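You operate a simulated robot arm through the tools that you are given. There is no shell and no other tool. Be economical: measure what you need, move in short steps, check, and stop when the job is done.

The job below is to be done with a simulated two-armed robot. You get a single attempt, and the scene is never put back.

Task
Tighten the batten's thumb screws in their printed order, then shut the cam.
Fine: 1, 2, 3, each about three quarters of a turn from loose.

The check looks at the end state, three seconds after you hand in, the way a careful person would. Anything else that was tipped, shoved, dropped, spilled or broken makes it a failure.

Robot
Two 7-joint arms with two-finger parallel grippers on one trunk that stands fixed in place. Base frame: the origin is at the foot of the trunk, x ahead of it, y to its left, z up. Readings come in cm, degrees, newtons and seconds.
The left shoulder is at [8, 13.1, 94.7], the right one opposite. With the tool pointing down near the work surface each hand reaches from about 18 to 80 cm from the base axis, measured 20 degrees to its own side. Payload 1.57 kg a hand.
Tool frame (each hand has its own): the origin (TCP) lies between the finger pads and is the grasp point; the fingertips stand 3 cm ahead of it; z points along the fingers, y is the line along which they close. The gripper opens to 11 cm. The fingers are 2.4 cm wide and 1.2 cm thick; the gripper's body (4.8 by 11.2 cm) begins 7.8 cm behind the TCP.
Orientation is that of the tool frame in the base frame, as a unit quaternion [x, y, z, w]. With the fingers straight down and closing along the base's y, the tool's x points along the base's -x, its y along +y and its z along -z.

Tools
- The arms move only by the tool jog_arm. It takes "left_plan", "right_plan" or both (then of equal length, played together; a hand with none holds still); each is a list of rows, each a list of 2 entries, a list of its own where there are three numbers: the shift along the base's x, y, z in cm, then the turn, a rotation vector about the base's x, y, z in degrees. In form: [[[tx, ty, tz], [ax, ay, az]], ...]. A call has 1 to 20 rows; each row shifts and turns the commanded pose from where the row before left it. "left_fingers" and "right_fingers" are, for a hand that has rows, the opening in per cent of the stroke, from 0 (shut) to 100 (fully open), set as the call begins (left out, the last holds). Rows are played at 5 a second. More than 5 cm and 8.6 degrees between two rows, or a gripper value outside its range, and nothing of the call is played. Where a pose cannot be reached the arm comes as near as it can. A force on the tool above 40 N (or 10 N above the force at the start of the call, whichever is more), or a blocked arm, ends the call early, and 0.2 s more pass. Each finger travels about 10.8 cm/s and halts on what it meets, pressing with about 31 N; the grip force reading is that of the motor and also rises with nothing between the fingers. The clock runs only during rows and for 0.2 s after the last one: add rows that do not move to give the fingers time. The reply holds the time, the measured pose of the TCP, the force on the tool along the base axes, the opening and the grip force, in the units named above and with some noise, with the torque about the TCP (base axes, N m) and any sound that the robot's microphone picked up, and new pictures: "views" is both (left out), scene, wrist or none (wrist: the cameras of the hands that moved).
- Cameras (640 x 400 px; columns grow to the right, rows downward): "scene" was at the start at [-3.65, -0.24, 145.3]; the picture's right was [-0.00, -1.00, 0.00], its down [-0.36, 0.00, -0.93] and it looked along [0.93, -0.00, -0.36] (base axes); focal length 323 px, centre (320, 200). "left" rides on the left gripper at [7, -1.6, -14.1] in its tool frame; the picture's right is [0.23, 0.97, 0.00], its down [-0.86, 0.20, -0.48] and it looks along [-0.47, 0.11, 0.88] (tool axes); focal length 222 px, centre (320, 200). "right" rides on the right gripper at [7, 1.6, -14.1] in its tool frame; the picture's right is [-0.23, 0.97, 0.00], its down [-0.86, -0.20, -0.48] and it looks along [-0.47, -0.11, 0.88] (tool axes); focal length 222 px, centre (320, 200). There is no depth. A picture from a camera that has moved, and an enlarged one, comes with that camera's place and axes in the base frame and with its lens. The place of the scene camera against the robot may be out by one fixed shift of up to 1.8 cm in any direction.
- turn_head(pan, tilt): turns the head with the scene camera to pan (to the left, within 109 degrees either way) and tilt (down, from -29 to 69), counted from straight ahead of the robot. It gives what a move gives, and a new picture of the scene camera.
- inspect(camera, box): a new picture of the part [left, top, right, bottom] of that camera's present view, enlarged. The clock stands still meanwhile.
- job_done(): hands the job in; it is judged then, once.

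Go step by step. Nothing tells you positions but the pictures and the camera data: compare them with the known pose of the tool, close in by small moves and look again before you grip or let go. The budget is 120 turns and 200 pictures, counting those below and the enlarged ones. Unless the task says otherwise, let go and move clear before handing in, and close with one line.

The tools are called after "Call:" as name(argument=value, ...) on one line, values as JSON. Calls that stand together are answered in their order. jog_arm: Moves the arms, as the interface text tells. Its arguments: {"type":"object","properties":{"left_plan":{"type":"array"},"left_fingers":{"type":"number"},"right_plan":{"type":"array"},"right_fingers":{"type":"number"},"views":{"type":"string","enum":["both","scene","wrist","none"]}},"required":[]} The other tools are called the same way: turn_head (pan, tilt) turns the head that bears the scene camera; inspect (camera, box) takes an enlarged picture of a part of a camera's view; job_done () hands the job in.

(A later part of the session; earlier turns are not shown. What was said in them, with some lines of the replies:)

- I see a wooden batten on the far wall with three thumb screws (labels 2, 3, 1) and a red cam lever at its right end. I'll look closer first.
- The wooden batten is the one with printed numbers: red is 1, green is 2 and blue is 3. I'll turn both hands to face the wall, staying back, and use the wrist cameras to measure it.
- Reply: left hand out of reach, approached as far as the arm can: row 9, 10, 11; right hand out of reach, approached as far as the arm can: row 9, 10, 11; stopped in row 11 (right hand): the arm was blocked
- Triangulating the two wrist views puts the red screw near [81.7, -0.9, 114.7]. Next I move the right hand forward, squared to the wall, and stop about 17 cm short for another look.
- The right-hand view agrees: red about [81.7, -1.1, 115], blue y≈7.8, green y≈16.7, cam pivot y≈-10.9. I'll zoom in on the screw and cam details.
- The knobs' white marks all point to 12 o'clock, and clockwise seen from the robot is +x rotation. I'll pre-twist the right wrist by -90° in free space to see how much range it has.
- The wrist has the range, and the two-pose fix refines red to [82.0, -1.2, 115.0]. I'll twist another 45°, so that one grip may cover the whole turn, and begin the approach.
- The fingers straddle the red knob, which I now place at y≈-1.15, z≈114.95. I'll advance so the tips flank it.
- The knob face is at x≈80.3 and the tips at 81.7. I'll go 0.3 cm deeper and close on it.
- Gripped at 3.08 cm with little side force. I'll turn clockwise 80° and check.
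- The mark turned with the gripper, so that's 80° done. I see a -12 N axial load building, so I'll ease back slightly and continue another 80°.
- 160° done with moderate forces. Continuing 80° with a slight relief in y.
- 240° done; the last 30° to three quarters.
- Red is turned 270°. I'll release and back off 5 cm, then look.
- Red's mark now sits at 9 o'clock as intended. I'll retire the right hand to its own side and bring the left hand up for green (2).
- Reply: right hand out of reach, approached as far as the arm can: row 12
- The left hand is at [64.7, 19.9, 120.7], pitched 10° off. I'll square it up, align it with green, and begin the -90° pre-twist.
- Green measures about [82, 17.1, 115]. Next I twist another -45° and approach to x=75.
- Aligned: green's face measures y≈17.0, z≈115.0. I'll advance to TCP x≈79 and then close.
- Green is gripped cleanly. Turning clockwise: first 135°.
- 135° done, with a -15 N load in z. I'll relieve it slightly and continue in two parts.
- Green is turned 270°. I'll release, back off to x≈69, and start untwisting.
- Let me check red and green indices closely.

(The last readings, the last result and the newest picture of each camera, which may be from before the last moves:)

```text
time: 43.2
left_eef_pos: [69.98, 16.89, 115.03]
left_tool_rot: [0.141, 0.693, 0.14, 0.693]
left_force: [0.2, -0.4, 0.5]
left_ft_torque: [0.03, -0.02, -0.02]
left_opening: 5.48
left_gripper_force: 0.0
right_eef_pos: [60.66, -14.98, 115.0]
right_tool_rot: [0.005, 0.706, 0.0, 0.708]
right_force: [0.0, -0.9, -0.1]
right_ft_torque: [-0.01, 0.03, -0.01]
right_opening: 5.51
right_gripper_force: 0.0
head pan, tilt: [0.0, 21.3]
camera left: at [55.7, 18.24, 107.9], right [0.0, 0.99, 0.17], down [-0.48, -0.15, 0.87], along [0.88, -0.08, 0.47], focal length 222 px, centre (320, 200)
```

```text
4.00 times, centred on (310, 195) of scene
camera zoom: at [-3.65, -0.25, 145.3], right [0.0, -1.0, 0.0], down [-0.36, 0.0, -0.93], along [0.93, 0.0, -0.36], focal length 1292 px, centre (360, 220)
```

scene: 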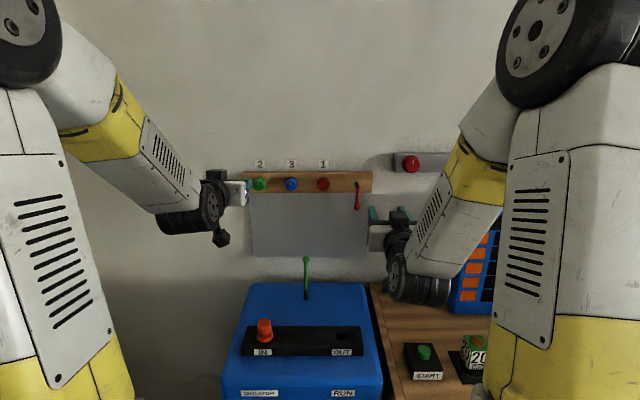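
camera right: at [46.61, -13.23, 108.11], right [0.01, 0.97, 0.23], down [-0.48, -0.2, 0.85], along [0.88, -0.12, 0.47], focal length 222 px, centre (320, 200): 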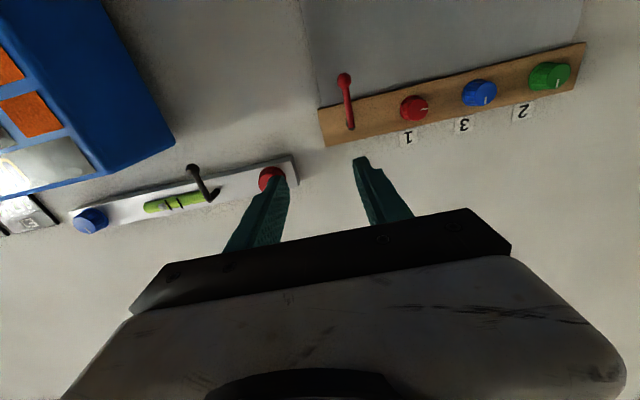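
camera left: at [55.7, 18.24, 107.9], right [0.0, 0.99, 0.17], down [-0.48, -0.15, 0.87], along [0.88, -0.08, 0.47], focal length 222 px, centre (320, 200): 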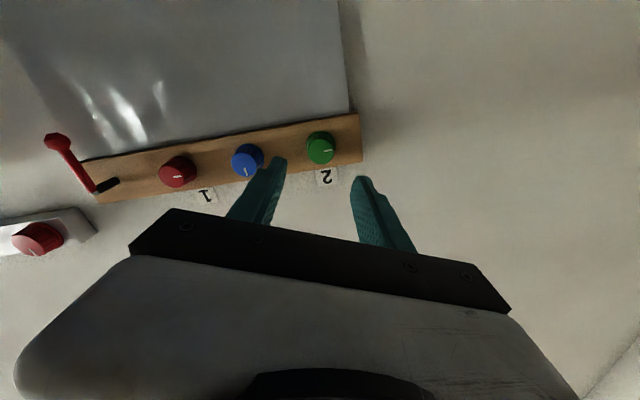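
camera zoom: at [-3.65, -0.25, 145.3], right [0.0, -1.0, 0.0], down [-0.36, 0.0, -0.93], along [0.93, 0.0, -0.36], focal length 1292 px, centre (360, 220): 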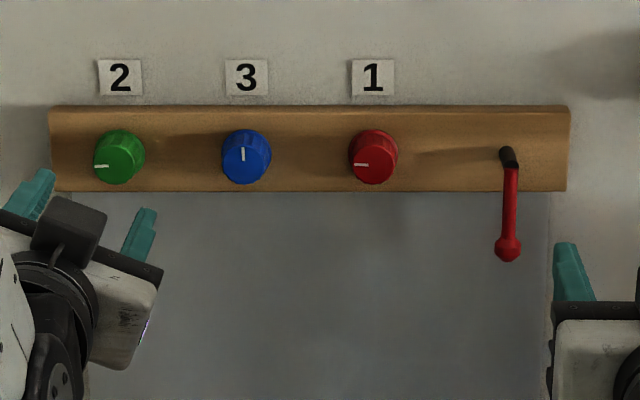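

Both 1 and 2 now point to 9 o'clock. I'll move the left hand in front of blue (y≈7.9), twisting back to -135°.

Call:
jog_arm(left_plan=[[[0, -0.5, 0], [-8.3, 0, 0]], [[0, -0.5, 0], [-8.3, 0, 0]], [[0, -0.5, 0], [-8.3, 0, 0]], [[0, -0.5, 0], [-8.3, 0, 0]], [[0, -0.5, 0], [-8.3, 0, 0]], [[0, -0.5, 0], [-8.3, 0, 0]], [[0, -0.5, 0], [-8.3, 0, 0]], [[0, -0.5, 0], [-8.3, 0, 0]], [[0, -0.5, 0], [-8.3, 0, 0]], [[0, -0.5, 0], [-8.3, 0, 0]], [[0, -0.5, 0], [-8.3, 0, 0]], [[0, -0.5, 0], [-8.3, 0, 0]], [[0, -0.5, 0], [-8.3, 0, 0]], [[0, -0.5, 0], [-8.3, 0, 0]], [[0, -0.5, 0], [-8.3, 0, 0]], [[1, -0.5, 0], [-8.3, 0, 0]], [[1, -0.5, 0], [-8.3, 0, 0]], [[1.5, -0.5, 0], [-8.3, 0, 0]], [[1.5, 0, 0], [-8.6, 0, 0]], [[0, 0, 0], [0, 0, 0]]], views="wrist")

Call:
inspect(camera="left", box=[220, 90, 420, 230])

```text
time: 47.4
left_eef_pos: [74.94, 8.01, 115.04]
left_tool_rot: [0.653, -0.27, 0.653, -0.27]
left_force: [-0.1, 0.2, 0.3]
left_ft_torque: [-0.01, 0.03, 0.0]
left_opening: 5.51
left_gripper_force: 0.0
right_eef_pos: [60.77, -14.96, 114.89]
right_tool_rot: [0.007, 0.706, -0.002, 0.708]
right_force: [0.5, -0.7, 0.0]
right_ft_torque: [0.0, -0.01, 0.02]
right_opening: 5.5
right_gripper_force: 0.1
head pan, tilt: [0.0, 21.3]
camera left: at [60.8, 4.27, 121.1], right [0.0, -0.85, -0.53], down [-0.48, 0.46, -0.75], along [0.88, 0.25, -0.41], focal length 222 px, centre (320, 200)
```

left: 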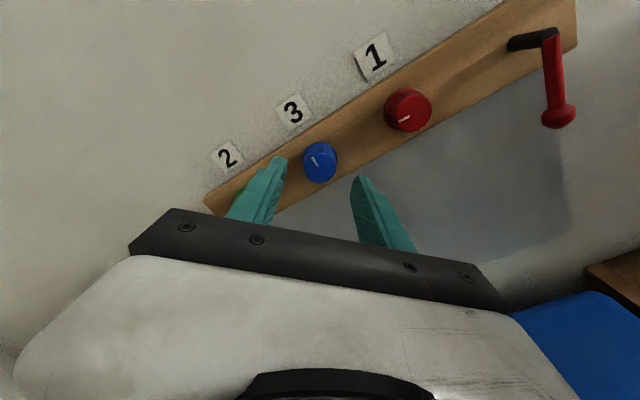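

```text
2.86 times, centred on (320, 160) of left
camera zoom: at [60.8, 4.27, 121.1], right [0.0, -0.85, -0.53], down [-0.48, 0.46, -0.75], along [0.88, 0.25, -0.41], focal length 635 px, centre (320, 314)
```

zoom: 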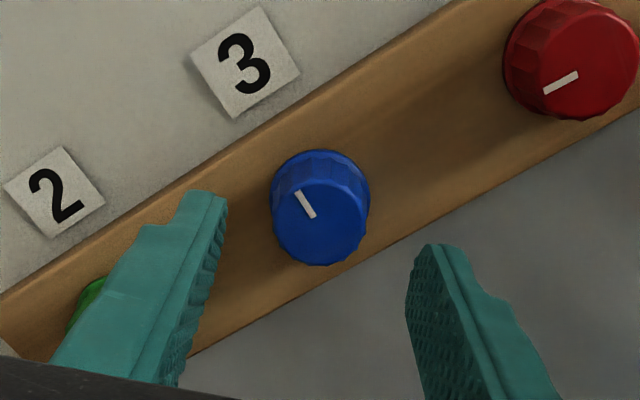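

The alignment matches what worked on green. Advance and grip.

Call:
jog_arm(left_plan=[[[1, 0, 0], [0, 0, 0]], [[1, 0, 0], [0, 0, 0]], [[1, 0, 0], [0, 0, 0]], [[1, 0, 0], [0, 0, 0]], [[0, 0, 0], [0, 0, 0]]], views="none")

Call:
jog_arm(left_plan=[[[0, 0, 0], [0, 0, 0]], [[0, 0, 0], [0, 0, 0]], [[0, 0, 0], [0, 0, 0]]], left_fingers=0, views="wrist")

```text
time: 48.6
left_eef_pos: [79.2, 7.95, 114.91]
left_tool_rot: [0.653, -0.269, 0.653, -0.272]
left_force: [-1.0, 0.7, -0.4]
left_ft_torque: [-0.01, -0.01, 0.02]
left_opening: 5.51
left_gripper_force: 0.1
right_eef_pos: [60.68, -15.07, 114.99]
right_tool_rot: [0.005, 0.707, -0.001, 0.708]
right_force: [0.3, -0.1, 1.3]
right_ft_torque: [0.02, -0.01, -0.02]
right_opening: 5.51
right_gripper_force: 0.0
head pan, tilt: [0.0, 21.3]
```

```text
time: 49.4
left_eef_pos: [79.12, 8.01, 115.03]
left_tool_rot: [0.653, -0.27, 0.654, -0.271]
left_force: [1.7, -0.4, 1.2]
left_ft_torque: [0.04, 0.08, -0.11]
left_opening: 3.07
left_gripper_force: 39.7
right_eef_pos: [60.72, -15.01, 115.09]
right_tool_rot: [0.006, 0.707, -0.002, 0.708]
right_force: [0.4, -0.1, 0.9]
right_ft_torque: [0.02, -0.01, 0.02]
right_opening: 5.47
right_gripper_force: 0.0
head pan, tilt: [0.0, 21.3]
camera left: at [64.82, 4.27, 121.08], right [0.0, -0.85, -0.53], down [-0.48, 0.46, -0.75], along [0.88, 0.25, -0.41], focal length 222 px, centre (320, 200)
```

left: 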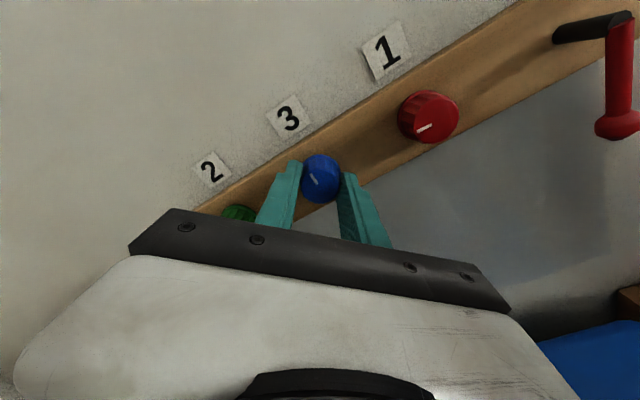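

Blue is gripped. Turning 135° clockwise.

Call:
jog_arm(left_plan=[[[0, 0, 0], [8, 0, 0]], [[0, 0, 0], [8, 0, 0]], [[0, 0, 0], [8, 0, 0]], [[0, 0, 0], [8, 0, 0]], [[0, 0, 0], [8, 0, 0]], [[0, 0, 0], [8, 0, 0]], [[0, 0, 0], [8, 0, 0]], [[0, 0, 0], [8, 0, 0]], [[0, 0, 0], [8, 0, 0]], [[0, 0, 0], [8, 0, 0]], [[0, 0, 0], [8, 0, 0]], [[0, 0, 0], [8, 0, 0]], [[0, 0, 0], [8, 0, 0]], [[0, 0, 0], [8, 0, 0]], [[0, 0, 0], [8, 0, 0]], [[0, 0, 0], [7.5, 0, 0]], [[0, 0, 0], [7.5, 0, 0]]], views="none")

```text
time: 53.0
left_eef_pos: [79.07, 7.96, 114.96]
left_tool_rot: [0.001, 0.708, 0.001, 0.706]
left_force: [21.6, -0.9, 5.0]
left_ft_torque: [0.0, -0.68, 0.11]
left_opening: 3.09
left_gripper_force: 40.4
right_eef_pos: [60.77, -14.99, 115.01]
right_tool_rot: [0.006, 0.707, -0.001, 0.707]
right_force: [0.0, -1.0, -0.2]
right_ft_torque: [0.04, -0.02, -0.02]
right_opening: 5.49
right_gripper_force: 0.1
head pan, tilt: [0.0, 21.3]
```

135° done; the screw is pulling the hand in at 21 N, so I ease forward 0.15 cm while continuing.

Call:
jog_arm(left_plan=[[[0.15, 0, 0], [8, 0, 0]], [[0, 0, 0], [8, 0, 0]], [[0, 0, 0], [8, 0, 0]], [[0, 0, 0], [8, 0, 0]], [[0, 0, 0], [8, 0, 0]], [[0, 0, 0], [8, 0, 0]], [[0, 0, 0], [8, 0, 0]], [[0, 0, 0], [8, 0, 0]], [[0, 0, 0], [8, 0, 0]]], views="none")

```text
time: 55.0
left_eef_pos: [79.08, 8.03, 114.95]
left_tool_rot: [0.416, 0.573, 0.415, 0.571]
left_force: [-3.5, 1.6, 1.2]
left_ft_torque: [0.0, 0.07, 1.02]
left_opening: 3.1
left_gripper_force: 39.7
right_eef_pos: [60.64, -15.09, 115.01]
right_tool_rot: [0.006, 0.707, -0.001, 0.708]
right_force: [-0.3, -1.0, 0.4]
right_ft_torque: [0.0, 0.02, -0.01]
right_opening: 5.49
right_gripper_force: 0.1
head pan, tilt: [0.0, 21.3]
```

Call:
jog_arm(left_plan=[[[0, 0, 0], [8, 0, 0]], [[0, 0, 0], [8, 0, 0]], [[0, 0, 0], [8, 0, 0]], [[0, 0, 0], [8, 0, 0]], [[0, 0, 0], [8, 0, 0]], [[0, 0, 0], [8, 0, 0]], [[0, 0, 0], [8, 0, 0]], [[0, 0, 0], [7, 0, 0]], [[0, 0, 0], [0, 0, 0]]], views="wrist")

```text
time: 57.0
left_eef_pos: [79.13, 8.04, 115.14]
left_tool_rot: [0.653, 0.271, 0.654, 0.269]
left_force: [-3.7, 8.1, 2.5]
left_ft_torque: [0.0, -0.24, 0.22]
left_opening: 3.09
left_gripper_force: 39.0
right_eef_pos: [60.61, -15.0, 115.08]
right_tool_rot: [0.004, 0.707, -0.001, 0.708]
right_force: [-0.1, -0.7, -0.3]
right_ft_torque: [0.0, 0.01, -0.01]
right_opening: 5.5
right_gripper_force: 0.1
head pan, tilt: [0.0, 21.3]
camera left: at [64.79, 14.19, 118.79], right [0.0, -0.53, 0.85], down [-0.48, -0.75, -0.46], along [0.88, -0.4, -0.25], focal length 222 px, centre (320, 200)
```

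left: 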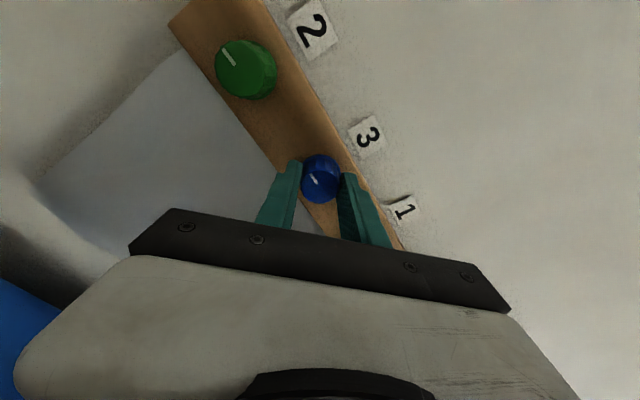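

Blue is turned 270°. I'll release, back off, and take the left hand away to its own side.

Call:
jog_arm(left_plan=[[[0, 0, 0], [0, 0, 0]], [[0, 0, 0], [0, 0, 0]], [[-1, 0, 0], [0, 0, 0]], [[-2, 0, 0], [0, 0, 0]], [[-2, 0, 0], [0, 0, 0]], [[-2, 0.5, 0], [-8, 0, 0]], [[-2, 0.5, 0], [-8, 0, 0]], [[-2, 0.5, 0], [-8, 0, 0]], [[-2, 1, 0], [-8, 0, 0]], [[-2, 1, 0], [-8, 0, 0]], [[-2, 1, 0], [-8, 0, 0]], [[0, 1, 0], [-8, 0, 0]], [[0, 1, 0], [-8, 0, 0]], [[0, 1, 0], [-8, 0, 0]], [[0, 1, 0], [-8, 0, 0]], [[0, 1, 0], [-8, 0, 0]], [[0, 1, 0], [-8, 0, 0]], [[0, 1, 0], [-8, 0, 0]], [[0, 1, 0], [-8, 0, 0]], [[0, 1, 0], [-8, 0, 0]]], left_fingers=50, views="none")

Call:
inspect(camera="scene", box=[230, 145, 390, 245])

Call:
inspect(camera="right", box=[280, 50, 440, 170])

```text
time: 61.2
left_eef_pos: [62.16, 21.4, 114.95]
left_tool_rot: [0.092, 0.701, 0.091, 0.701]
left_force: [0.6, -0.7, 0.2]
left_ft_torque: [-0.01, -0.02, -0.01]
left_opening: 5.5
left_gripper_force: 0.0
right_eef_pos: [60.7, -14.97, 115.13]
right_tool_rot: [0.006, 0.706, -0.001, 0.708]
right_force: [-0.6, 1.2, -0.3]
right_ft_torque: [0.03, -0.06, 0.0]
right_opening: 5.52
right_gripper_force: 0.0
head pan, tilt: [0.0, 21.3]
```

```text
4.00 times, centred on (310, 195) of scene
camera zoom: at [-3.65, -0.26, 145.3], right [0.0, -1.0, 0.0], down [-0.36, 0.0, -0.93], along [0.93, 0.0, -0.36], focal length 1292 px, centre (360, 220)
```

zoom: 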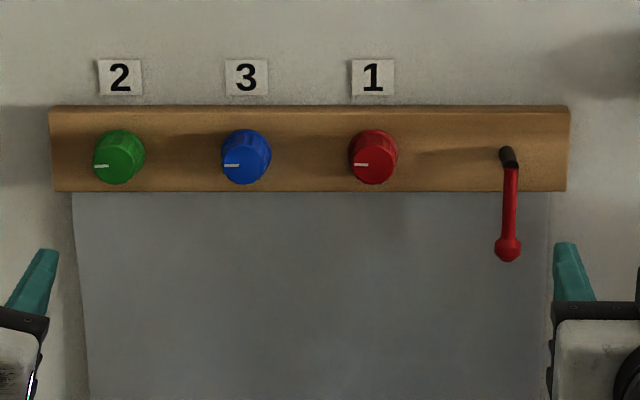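

```text
3.33 times, centred on (360, 110) of right
camera zoom: at [46.62, -13.22, 108.12], right [0.01, 0.97, 0.23], down [-0.48, -0.2, 0.85], along [0.88, -0.12, 0.47], focal length 740 px, centre (187, 500)
```

zoom: 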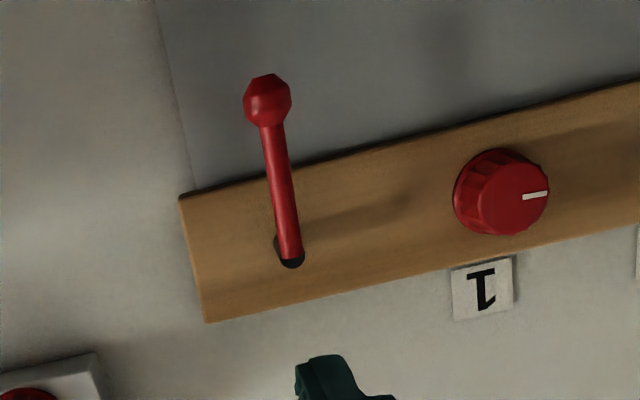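

All three marks point to 9 o'clock. The cam lever hangs down with its ball at about [79.6, -10.5, 109] and pivot z≈115.1, so I'll bring the right hand in front to cage the lever mid-length.

Call:
jog_arm(right_plan=[[[2, 1, -1], [0, 0, 0]], [[2, 1, -1], [0, 0, 0]], [[2, 1, -1], [0, 0, 0]], [[2, 1, -0.7], [0, 0, 0]], [[2, 0.4, -0.5], [0, 0, 0]], [[1, 0, 0], [0, 0, 0]], [[0, 0, 0], [0, 0, 0]]], right_fingers=32)

Call:
inspect(camera="right", box=[220, 70, 420, 210])

```text
time: 62.8
left_eef_pos: [62.11, 21.46, 114.99]
left_tool_rot: [0.093, 0.701, 0.093, 0.701]
left_force: [-0.1, 0.5, 0.5]
left_ft_torque: [0.0, -0.05, 0.0]
left_opening: 5.48
left_gripper_force: 0.0
right_eef_pos: [71.45, -10.54, 110.7]
right_tool_rot: [0.006, 0.707, -0.001, 0.708]
right_force: [-0.7, 0.2, 0.1]
right_ft_torque: [-0.02, -0.01, -0.01]
right_opening: 3.54
right_gripper_force: 0.1
head pan, tilt: [0.0, 21.3]
camera right: at [57.35, -8.8, 103.87], right [0.01, 0.97, 0.23], down [-0.48, -0.2, 0.85], along [0.88, -0.12, 0.47], focal length 222 px, centre (320, 200)
```

scene: 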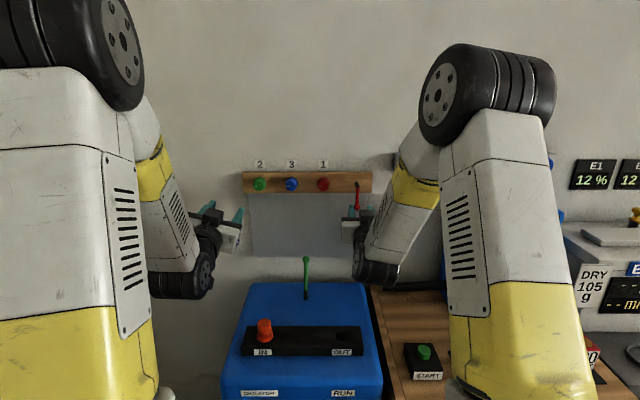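
right: 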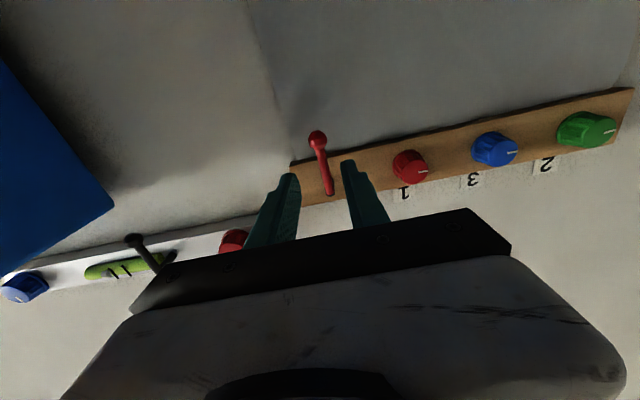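

```text
2.86 times, centred on (320, 140) of right
camera zoom: at [57.35, -8.8, 103.87], right [0.01, 0.97, 0.23], down [-0.48, -0.2, 0.85], along [0.88, -0.12, 0.47], focal length 635 px, centre (320, 371)
```

zoom: 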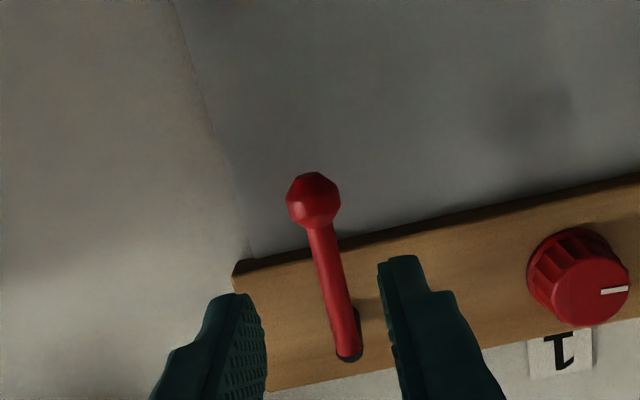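

The lever is vertical at y≈-10.55, with ball z≈109.1. I'll move forward so the fingers cage it.

Call:
jog_arm(right_plan=[[[2, 0, 0], [0, 0, 0]], [[2, 0, 0], [0, 0, 0]], [[1.5, 0, 0], [0, 0, 0]], [[1, 0, 0], [0, 0, 0]], [[0, 0, 0], [0, 0, 0]]], views="wrist")

Call:
inspect(camera="right", box=[220, 70, 420, 210])

```text
time: 64.0
left_eef_pos: [62.04, 21.36, 114.94]
left_tool_rot: [0.093, 0.701, 0.092, 0.701]
left_force: [-0.1, 0.2, 0.6]
left_ft_torque: [0.0, 0.01, -0.01]
left_opening: 5.49
left_gripper_force: 0.0
right_eef_pos: [77.72, -10.43, 110.76]
right_tool_rot: [0.005, 0.707, -0.001, 0.707]
right_force: [0.4, -0.3, 0.5]
right_ft_torque: [-0.01, -0.03, 0.01]
right_opening: 3.5
right_gripper_force: 0.1
head pan, tilt: [0.0, 21.3]
camera right: at [63.72, -8.67, 103.85], right [0.01, 0.97, 0.23], down [-0.48, -0.2, 0.85], along [0.88, -0.12, 0.47], focal length 222 px, centre (320, 200)
```

right: 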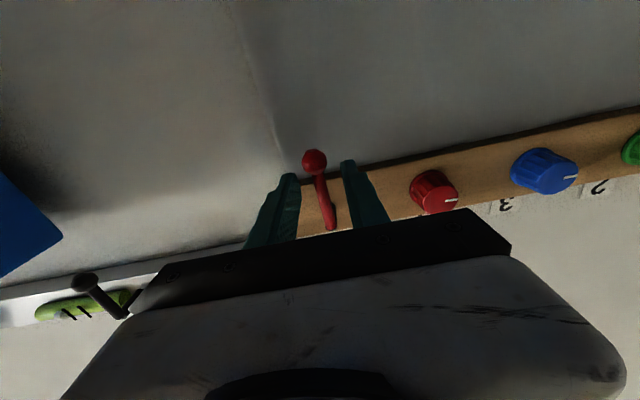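

```text
2.86 times, centred on (320, 140) of right
camera zoom: at [63.72, -8.67, 103.85], right [0.01, 0.97, 0.23], down [-0.48, -0.2, 0.85], along [0.88, -0.12, 0.47], focal length 635 px, centre (320, 371)
```

zoom: 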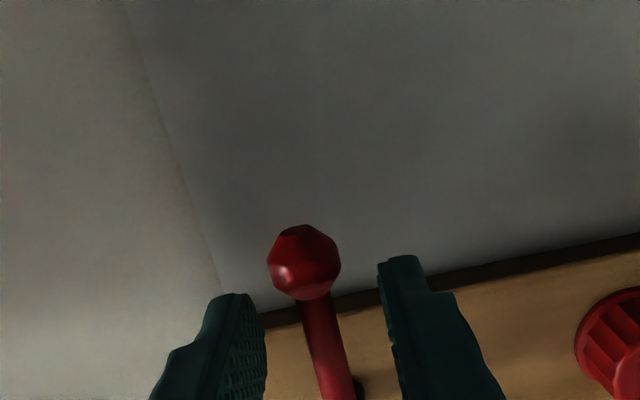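

The lever is well caged. I'll narrow the fingers and test a small clockwise swing (toward the screws), watching the force.

Call:
jog_arm(right_plan=[[[0, 0, 0], [0, 0, 0]], [[0, 0, 0], [0, 0, 0]], [[0, 0.56, 0.04], [7.5, 0, 0]], [[0, 0.55, 0.11], [7.5, 0, 0]], [[0, 0, 0], [0, 0, 0]]], right_fingers=19, views="wrist")

```text
time: 65.2
left_eef_pos: [62.09, 21.47, 114.95]
left_tool_rot: [0.092, 0.701, 0.092, 0.701]
left_force: [-0.5, -0.6, -0.5]
left_ft_torque: [0.05, 0.02, -0.03]
left_opening: 5.51
left_gripper_force: 0.1
right_eef_pos: [77.81, -9.34, 111.01]
right_tool_rot: [0.099, 0.7, 0.092, 0.701]
right_force: [0.4, -0.4, 0.0]
right_ft_torque: [-0.01, -0.01, -0.01]
right_opening: 2.11
right_gripper_force: 0.3
head pan, tilt: [0.0, 21.3]
camera right: at [63.75, -5.77, 104.78], right [0.01, 0.88, 0.48], down [-0.48, -0.42, 0.77], along [0.88, -0.24, 0.42], focal length 222 px, centre (320, 200)
```

right: 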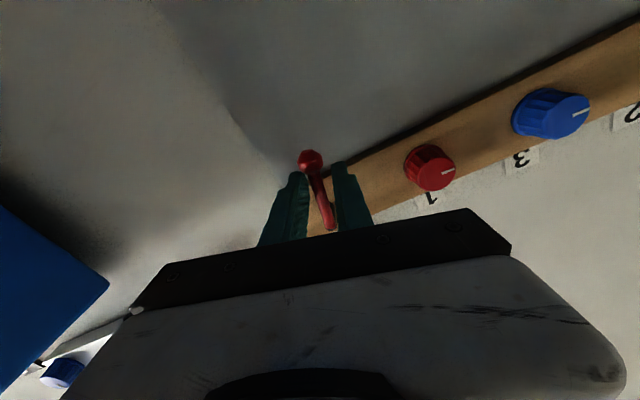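

Little force so far and contact is just being made. Another 15° clockwise.

Call:
jog_arm(right_plan=[[[0, 0.53, 0.18], [7.5, 0, 0]], [[0, 0.5, 0.25], [7.5, 0, 0]], [[0, 0, 0], [0, 0, 0]]], views="wrist")

Call:
inspect(camera="right", box=[220, 70, 480, 250])

```text
time: 66.0
left_eef_pos: [62.1, 21.53, 114.95]
left_tool_rot: [0.092, 0.701, 0.093, 0.701]
left_force: [-0.6, -0.6, 0.0]
left_ft_torque: [-0.01, 0.0, 0.04]
left_opening: 5.53
left_gripper_force: 0.1
right_eef_pos: [77.9, -8.42, 111.4]
right_tool_rot: [0.19, 0.683, 0.182, 0.682]
right_force: [-0.1, -0.1, -0.9]
right_ft_torque: [-0.01, -0.04, 0.0]
right_opening: 2.1
right_gripper_force: 0.1
head pan, tilt: [0.0, 21.3]
camera right: at [63.78, -3.26, 106.4], right [0.01, 0.72, 0.69], down [-0.48, -0.6, 0.64], along [0.88, -0.34, 0.34], focal length 222 px, centre (320, 200)
```

right: 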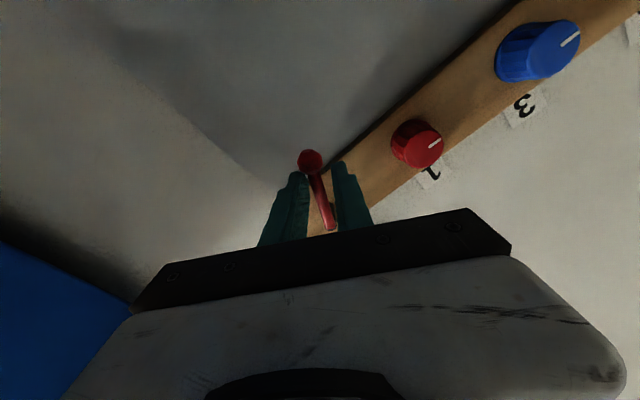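

```text
2.22 times, centred on (350, 160) of right
camera zoom: at [63.78, -3.26, 106.4], right [0.01, 0.72, 0.69], down [-0.48, -0.6, 0.64], along [0.88, -0.34, 0.34], focal length 494 px, centre (253, 289)
```

zoom: 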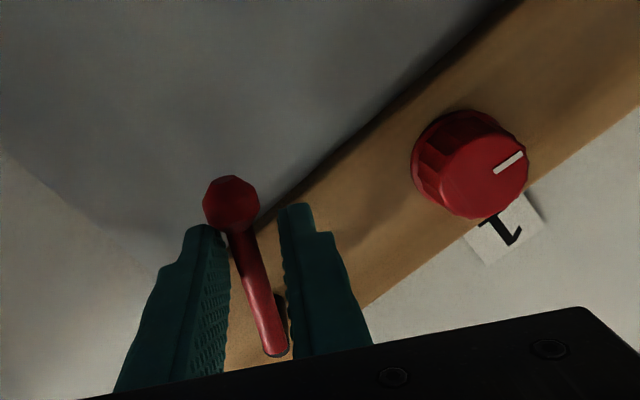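

The lever swings freely with the gripper clockwise. I'll continue along the arc to about 75° and watch for a stop.

Call:
jog_arm(right_plan=[[[0, 0.469, 0.314], [7.5, 0, 0]], [[0, 0.421, 0.37], [7.5, 0, 0]], [[0, 0.37, 0.421], [7.5, 0, 0]], [[0, 0.314, 0.469], [7.5, 0, 0]], [[0, 0.249, 0.503], [7.5, 0, 0]], [[0, 0.181, 0.533], [7.5, 0, 0]], [[0, 0, 0], [0, 0, 0]]], views="both")

Call:
inspect(camera="right", box=[220, 70, 480, 250])

```text
time: 67.6
left_eef_pos: [62.26, 21.6, 114.89]
left_tool_rot: [0.093, 0.701, 0.092, 0.701]
left_force: [0.0, 0.4, -0.1]
left_ft_torque: [-0.02, -0.01, 0.02]
left_opening: 5.5
left_gripper_force: 0.0
right_eef_pos: [77.76, -6.42, 113.95]
right_tool_rot: [0.435, 0.561, 0.43, 0.558]
right_force: [0.4, -0.7, -0.2]
right_ft_torque: [-0.04, 0.02, 0.0]
right_opening: 2.1
right_gripper_force: 0.1
head pan, tilt: [0.0, 21.3]
camera right: at [63.74, 0.83, 114.03], right [0.01, 0.02, 1.0], down [-0.48, -0.88, 0.03], along [0.88, -0.48, 0.0], focal length 222 px, centre (320, 200)
```

scene: 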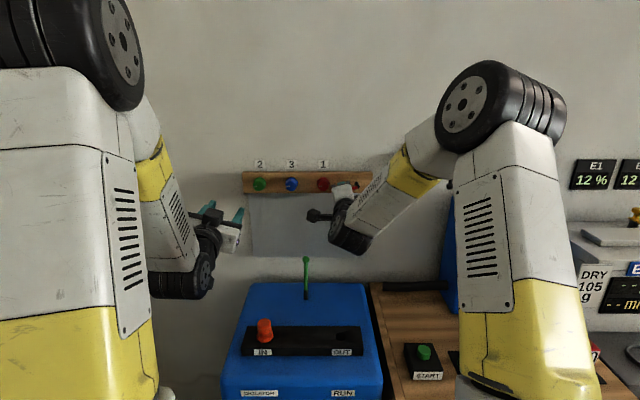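
right: 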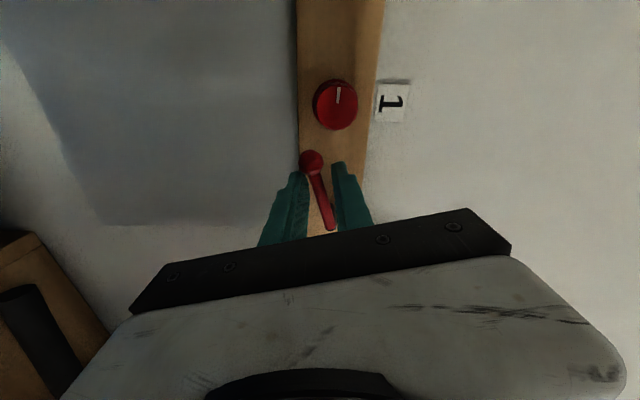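

```text
2.22 times, centred on (350, 160) of right
camera zoom: at [63.74, 0.83, 114.03], right [0.01, 0.02, 1.0], down [-0.48, -0.88, 0.03], along [0.88, -0.48, 0.0], focal length 494 px, centre (253, 289)
```

zoom: 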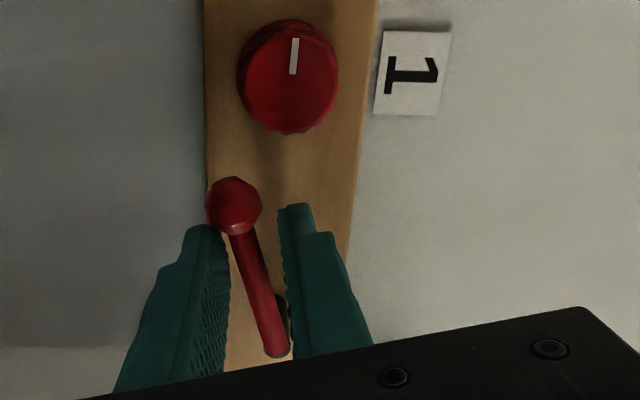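

Still free at about 70°. I continue gently to ~97° to feel for the stop.

Call:
jog_arm(right_plan=[[[0, 0.108, 0.55], [7.5, 0, 0]], [[0, 0.039, 0.563], [7.5, 0, 0]], [[0, -0.039, 0.563], [7.5, 0, 0]], [[0, 0, 0], [0, 0, 0]]], views="wrist")

Call:
inspect(camera="right", box=[220, 70, 480, 250])

```text
time: 68.6
left_eef_pos: [62.08, 21.44, 114.97]
left_tool_rot: [0.093, 0.701, 0.092, 0.701]
left_force: [0.6, -0.2, 1.0]
left_ft_torque: [0.01, 0.02, 0.01]
left_opening: 5.49
left_gripper_force: 0.0
right_eef_pos: [77.82, -6.49, 115.63]
right_tool_rot: [0.537, 0.466, 0.53, 0.461]
right_force: [-1.4, -4.5, -9.4]
right_ft_torque: [-0.19, 0.25, 0.06]
right_opening: 2.81
right_gripper_force: 4.3
head pan, tilt: [0.0, 21.3]
camera right: at [63.77, 0.28, 118.36], right [0.01, -0.36, 0.93], down [-0.48, -0.82, -0.31], along [0.88, -0.45, -0.18], focal length 222 px, centre (320, 200)
```

right: 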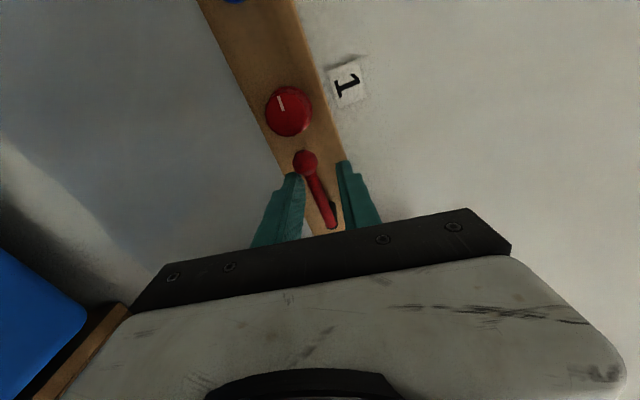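

```text
2.22 times, centred on (350, 160) of right
camera zoom: at [63.77, 0.28, 118.36], right [0.01, -0.36, 0.93], down [-0.48, -0.82, -0.31], along [0.88, -0.45, -0.18], focal length 494 px, centre (253, 289)
```

zoom: 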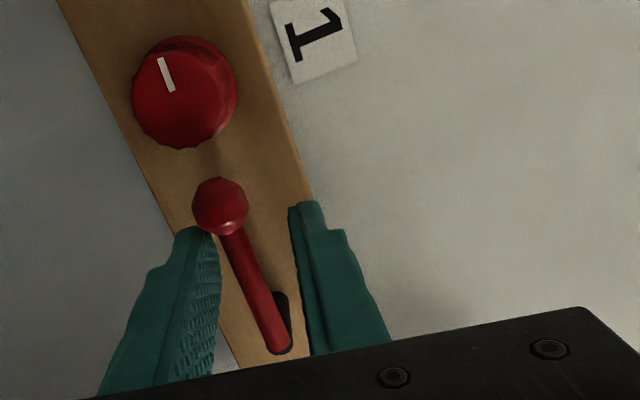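

The lever has met its stop lying along the batten: fingers pushed apart, ~10 N. I'll ease off, open and back straight out, then check it stays.

Call:
jog_arm(right_plan=[[[0, 0, -0.2], [0, 0, 0]], [[0, 0, 0], [0, 0, 0]], [[-1, 0, 0], [0, 0, 0]], [[-2, 0, 0], [0, 0, 0]], [[-2, 0, 0], [0, 0, 0]], [[-2, 0, 0], [0, 0, 0]], [[-2, -0.5, 0], [-7.5, 0, 0]], [[-2, -0.5, 0], [-7.5, 0, 0]], [[-2, -0.5, 0], [-7.5, 0, 0]], [[-2, -1, 0], [-7.5, 0, 0]], [[-2, -1, 0], [-7.5, 0, 0]], [[0, -1, 0], [-7.5, 0, 0]], [[0, -1, 0], [-7.5, 0, 0]], [[0, -1, 0], [-7.5, 0, 0]], [[0, -1, 0], [-7.5, 0, 0]], [[0, -1, 0], [-7.5, 0, 0]], [[0, 0, 0], [-7.5, 0, 0]], [[0, 0, 0], [-7.5, 0, 0]], [[0, 0, 0], [0, 0, 0]]], right_fingers=40, views="both")

Call:
inspect(camera="scene", box=[230, 145, 390, 245])

```text
time: 72.6
left_eef_pos: [62.18, 21.59, 114.9]
left_tool_rot: [0.092, 0.701, 0.092, 0.701]
left_force: [0.0, 0.7, 0.4]
left_ft_torque: [-0.01, 0.03, -0.01]
left_opening: 5.52
left_gripper_force: 0.1
right_eef_pos: [60.91, -14.83, 115.46]
right_tool_rot: [0.052, 0.705, 0.044, 0.706]
right_force: [0.5, -0.2, -0.4]
right_ft_torque: [-0.01, -0.01, -0.02]
right_opening: 4.41
right_gripper_force: 0.1
head pan, tilt: [0.0, 21.3]
camera right: at [46.82, -12.12, 108.91], right [0.01, 0.93, 0.36], down [-0.48, -0.31, 0.82], along [0.88, -0.18, 0.45], focal length 222 px, centre (320, 200)
```

scene: 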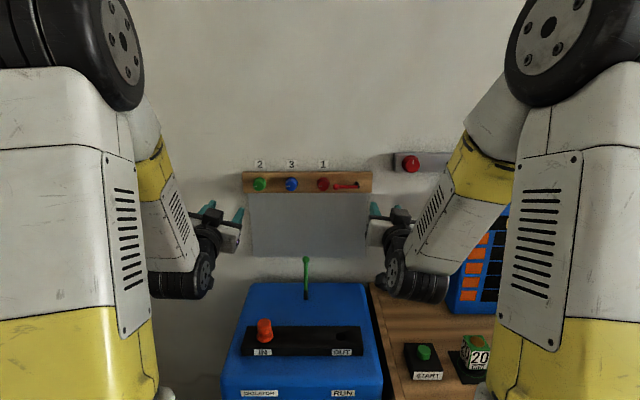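
right: 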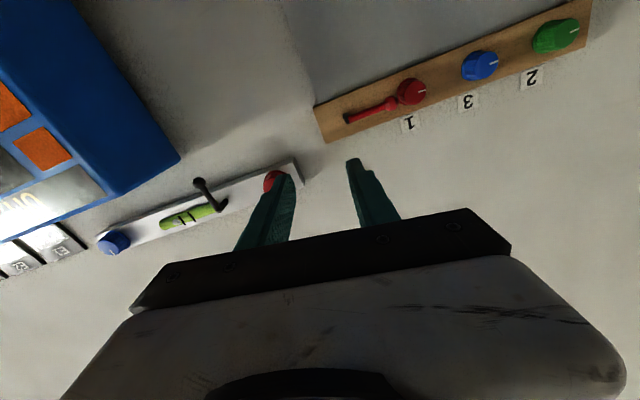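

```text
4.00 times, centred on (310, 195) of scene
camera zoom: at [-3.65, -0.25, 145.3], right [0.0, -1.0, 0.0], down [-0.36, 0.0, -0.93], along [0.93, 0.0, -0.36], focal length 1292 px, centre (360, 220)
```

zoom: 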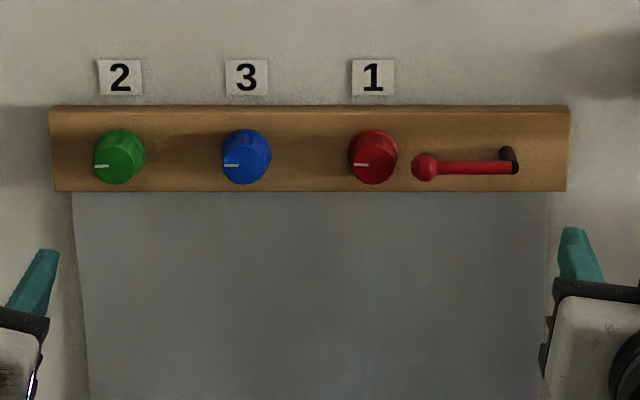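

The cam lever stays put along the batten, all three screws are at three quarters of a turn, and both hands are clear. Handing in.

Call:
job_done()

```text
The job is handed in.
```

I tightened screws 1, 2 and 3 in that order, each about 270° clockwise. I then swung the cam lever from hanging down to its stop along the batten, and it stayed there after I let go. I saw nothing else moved, and both hands are clear.
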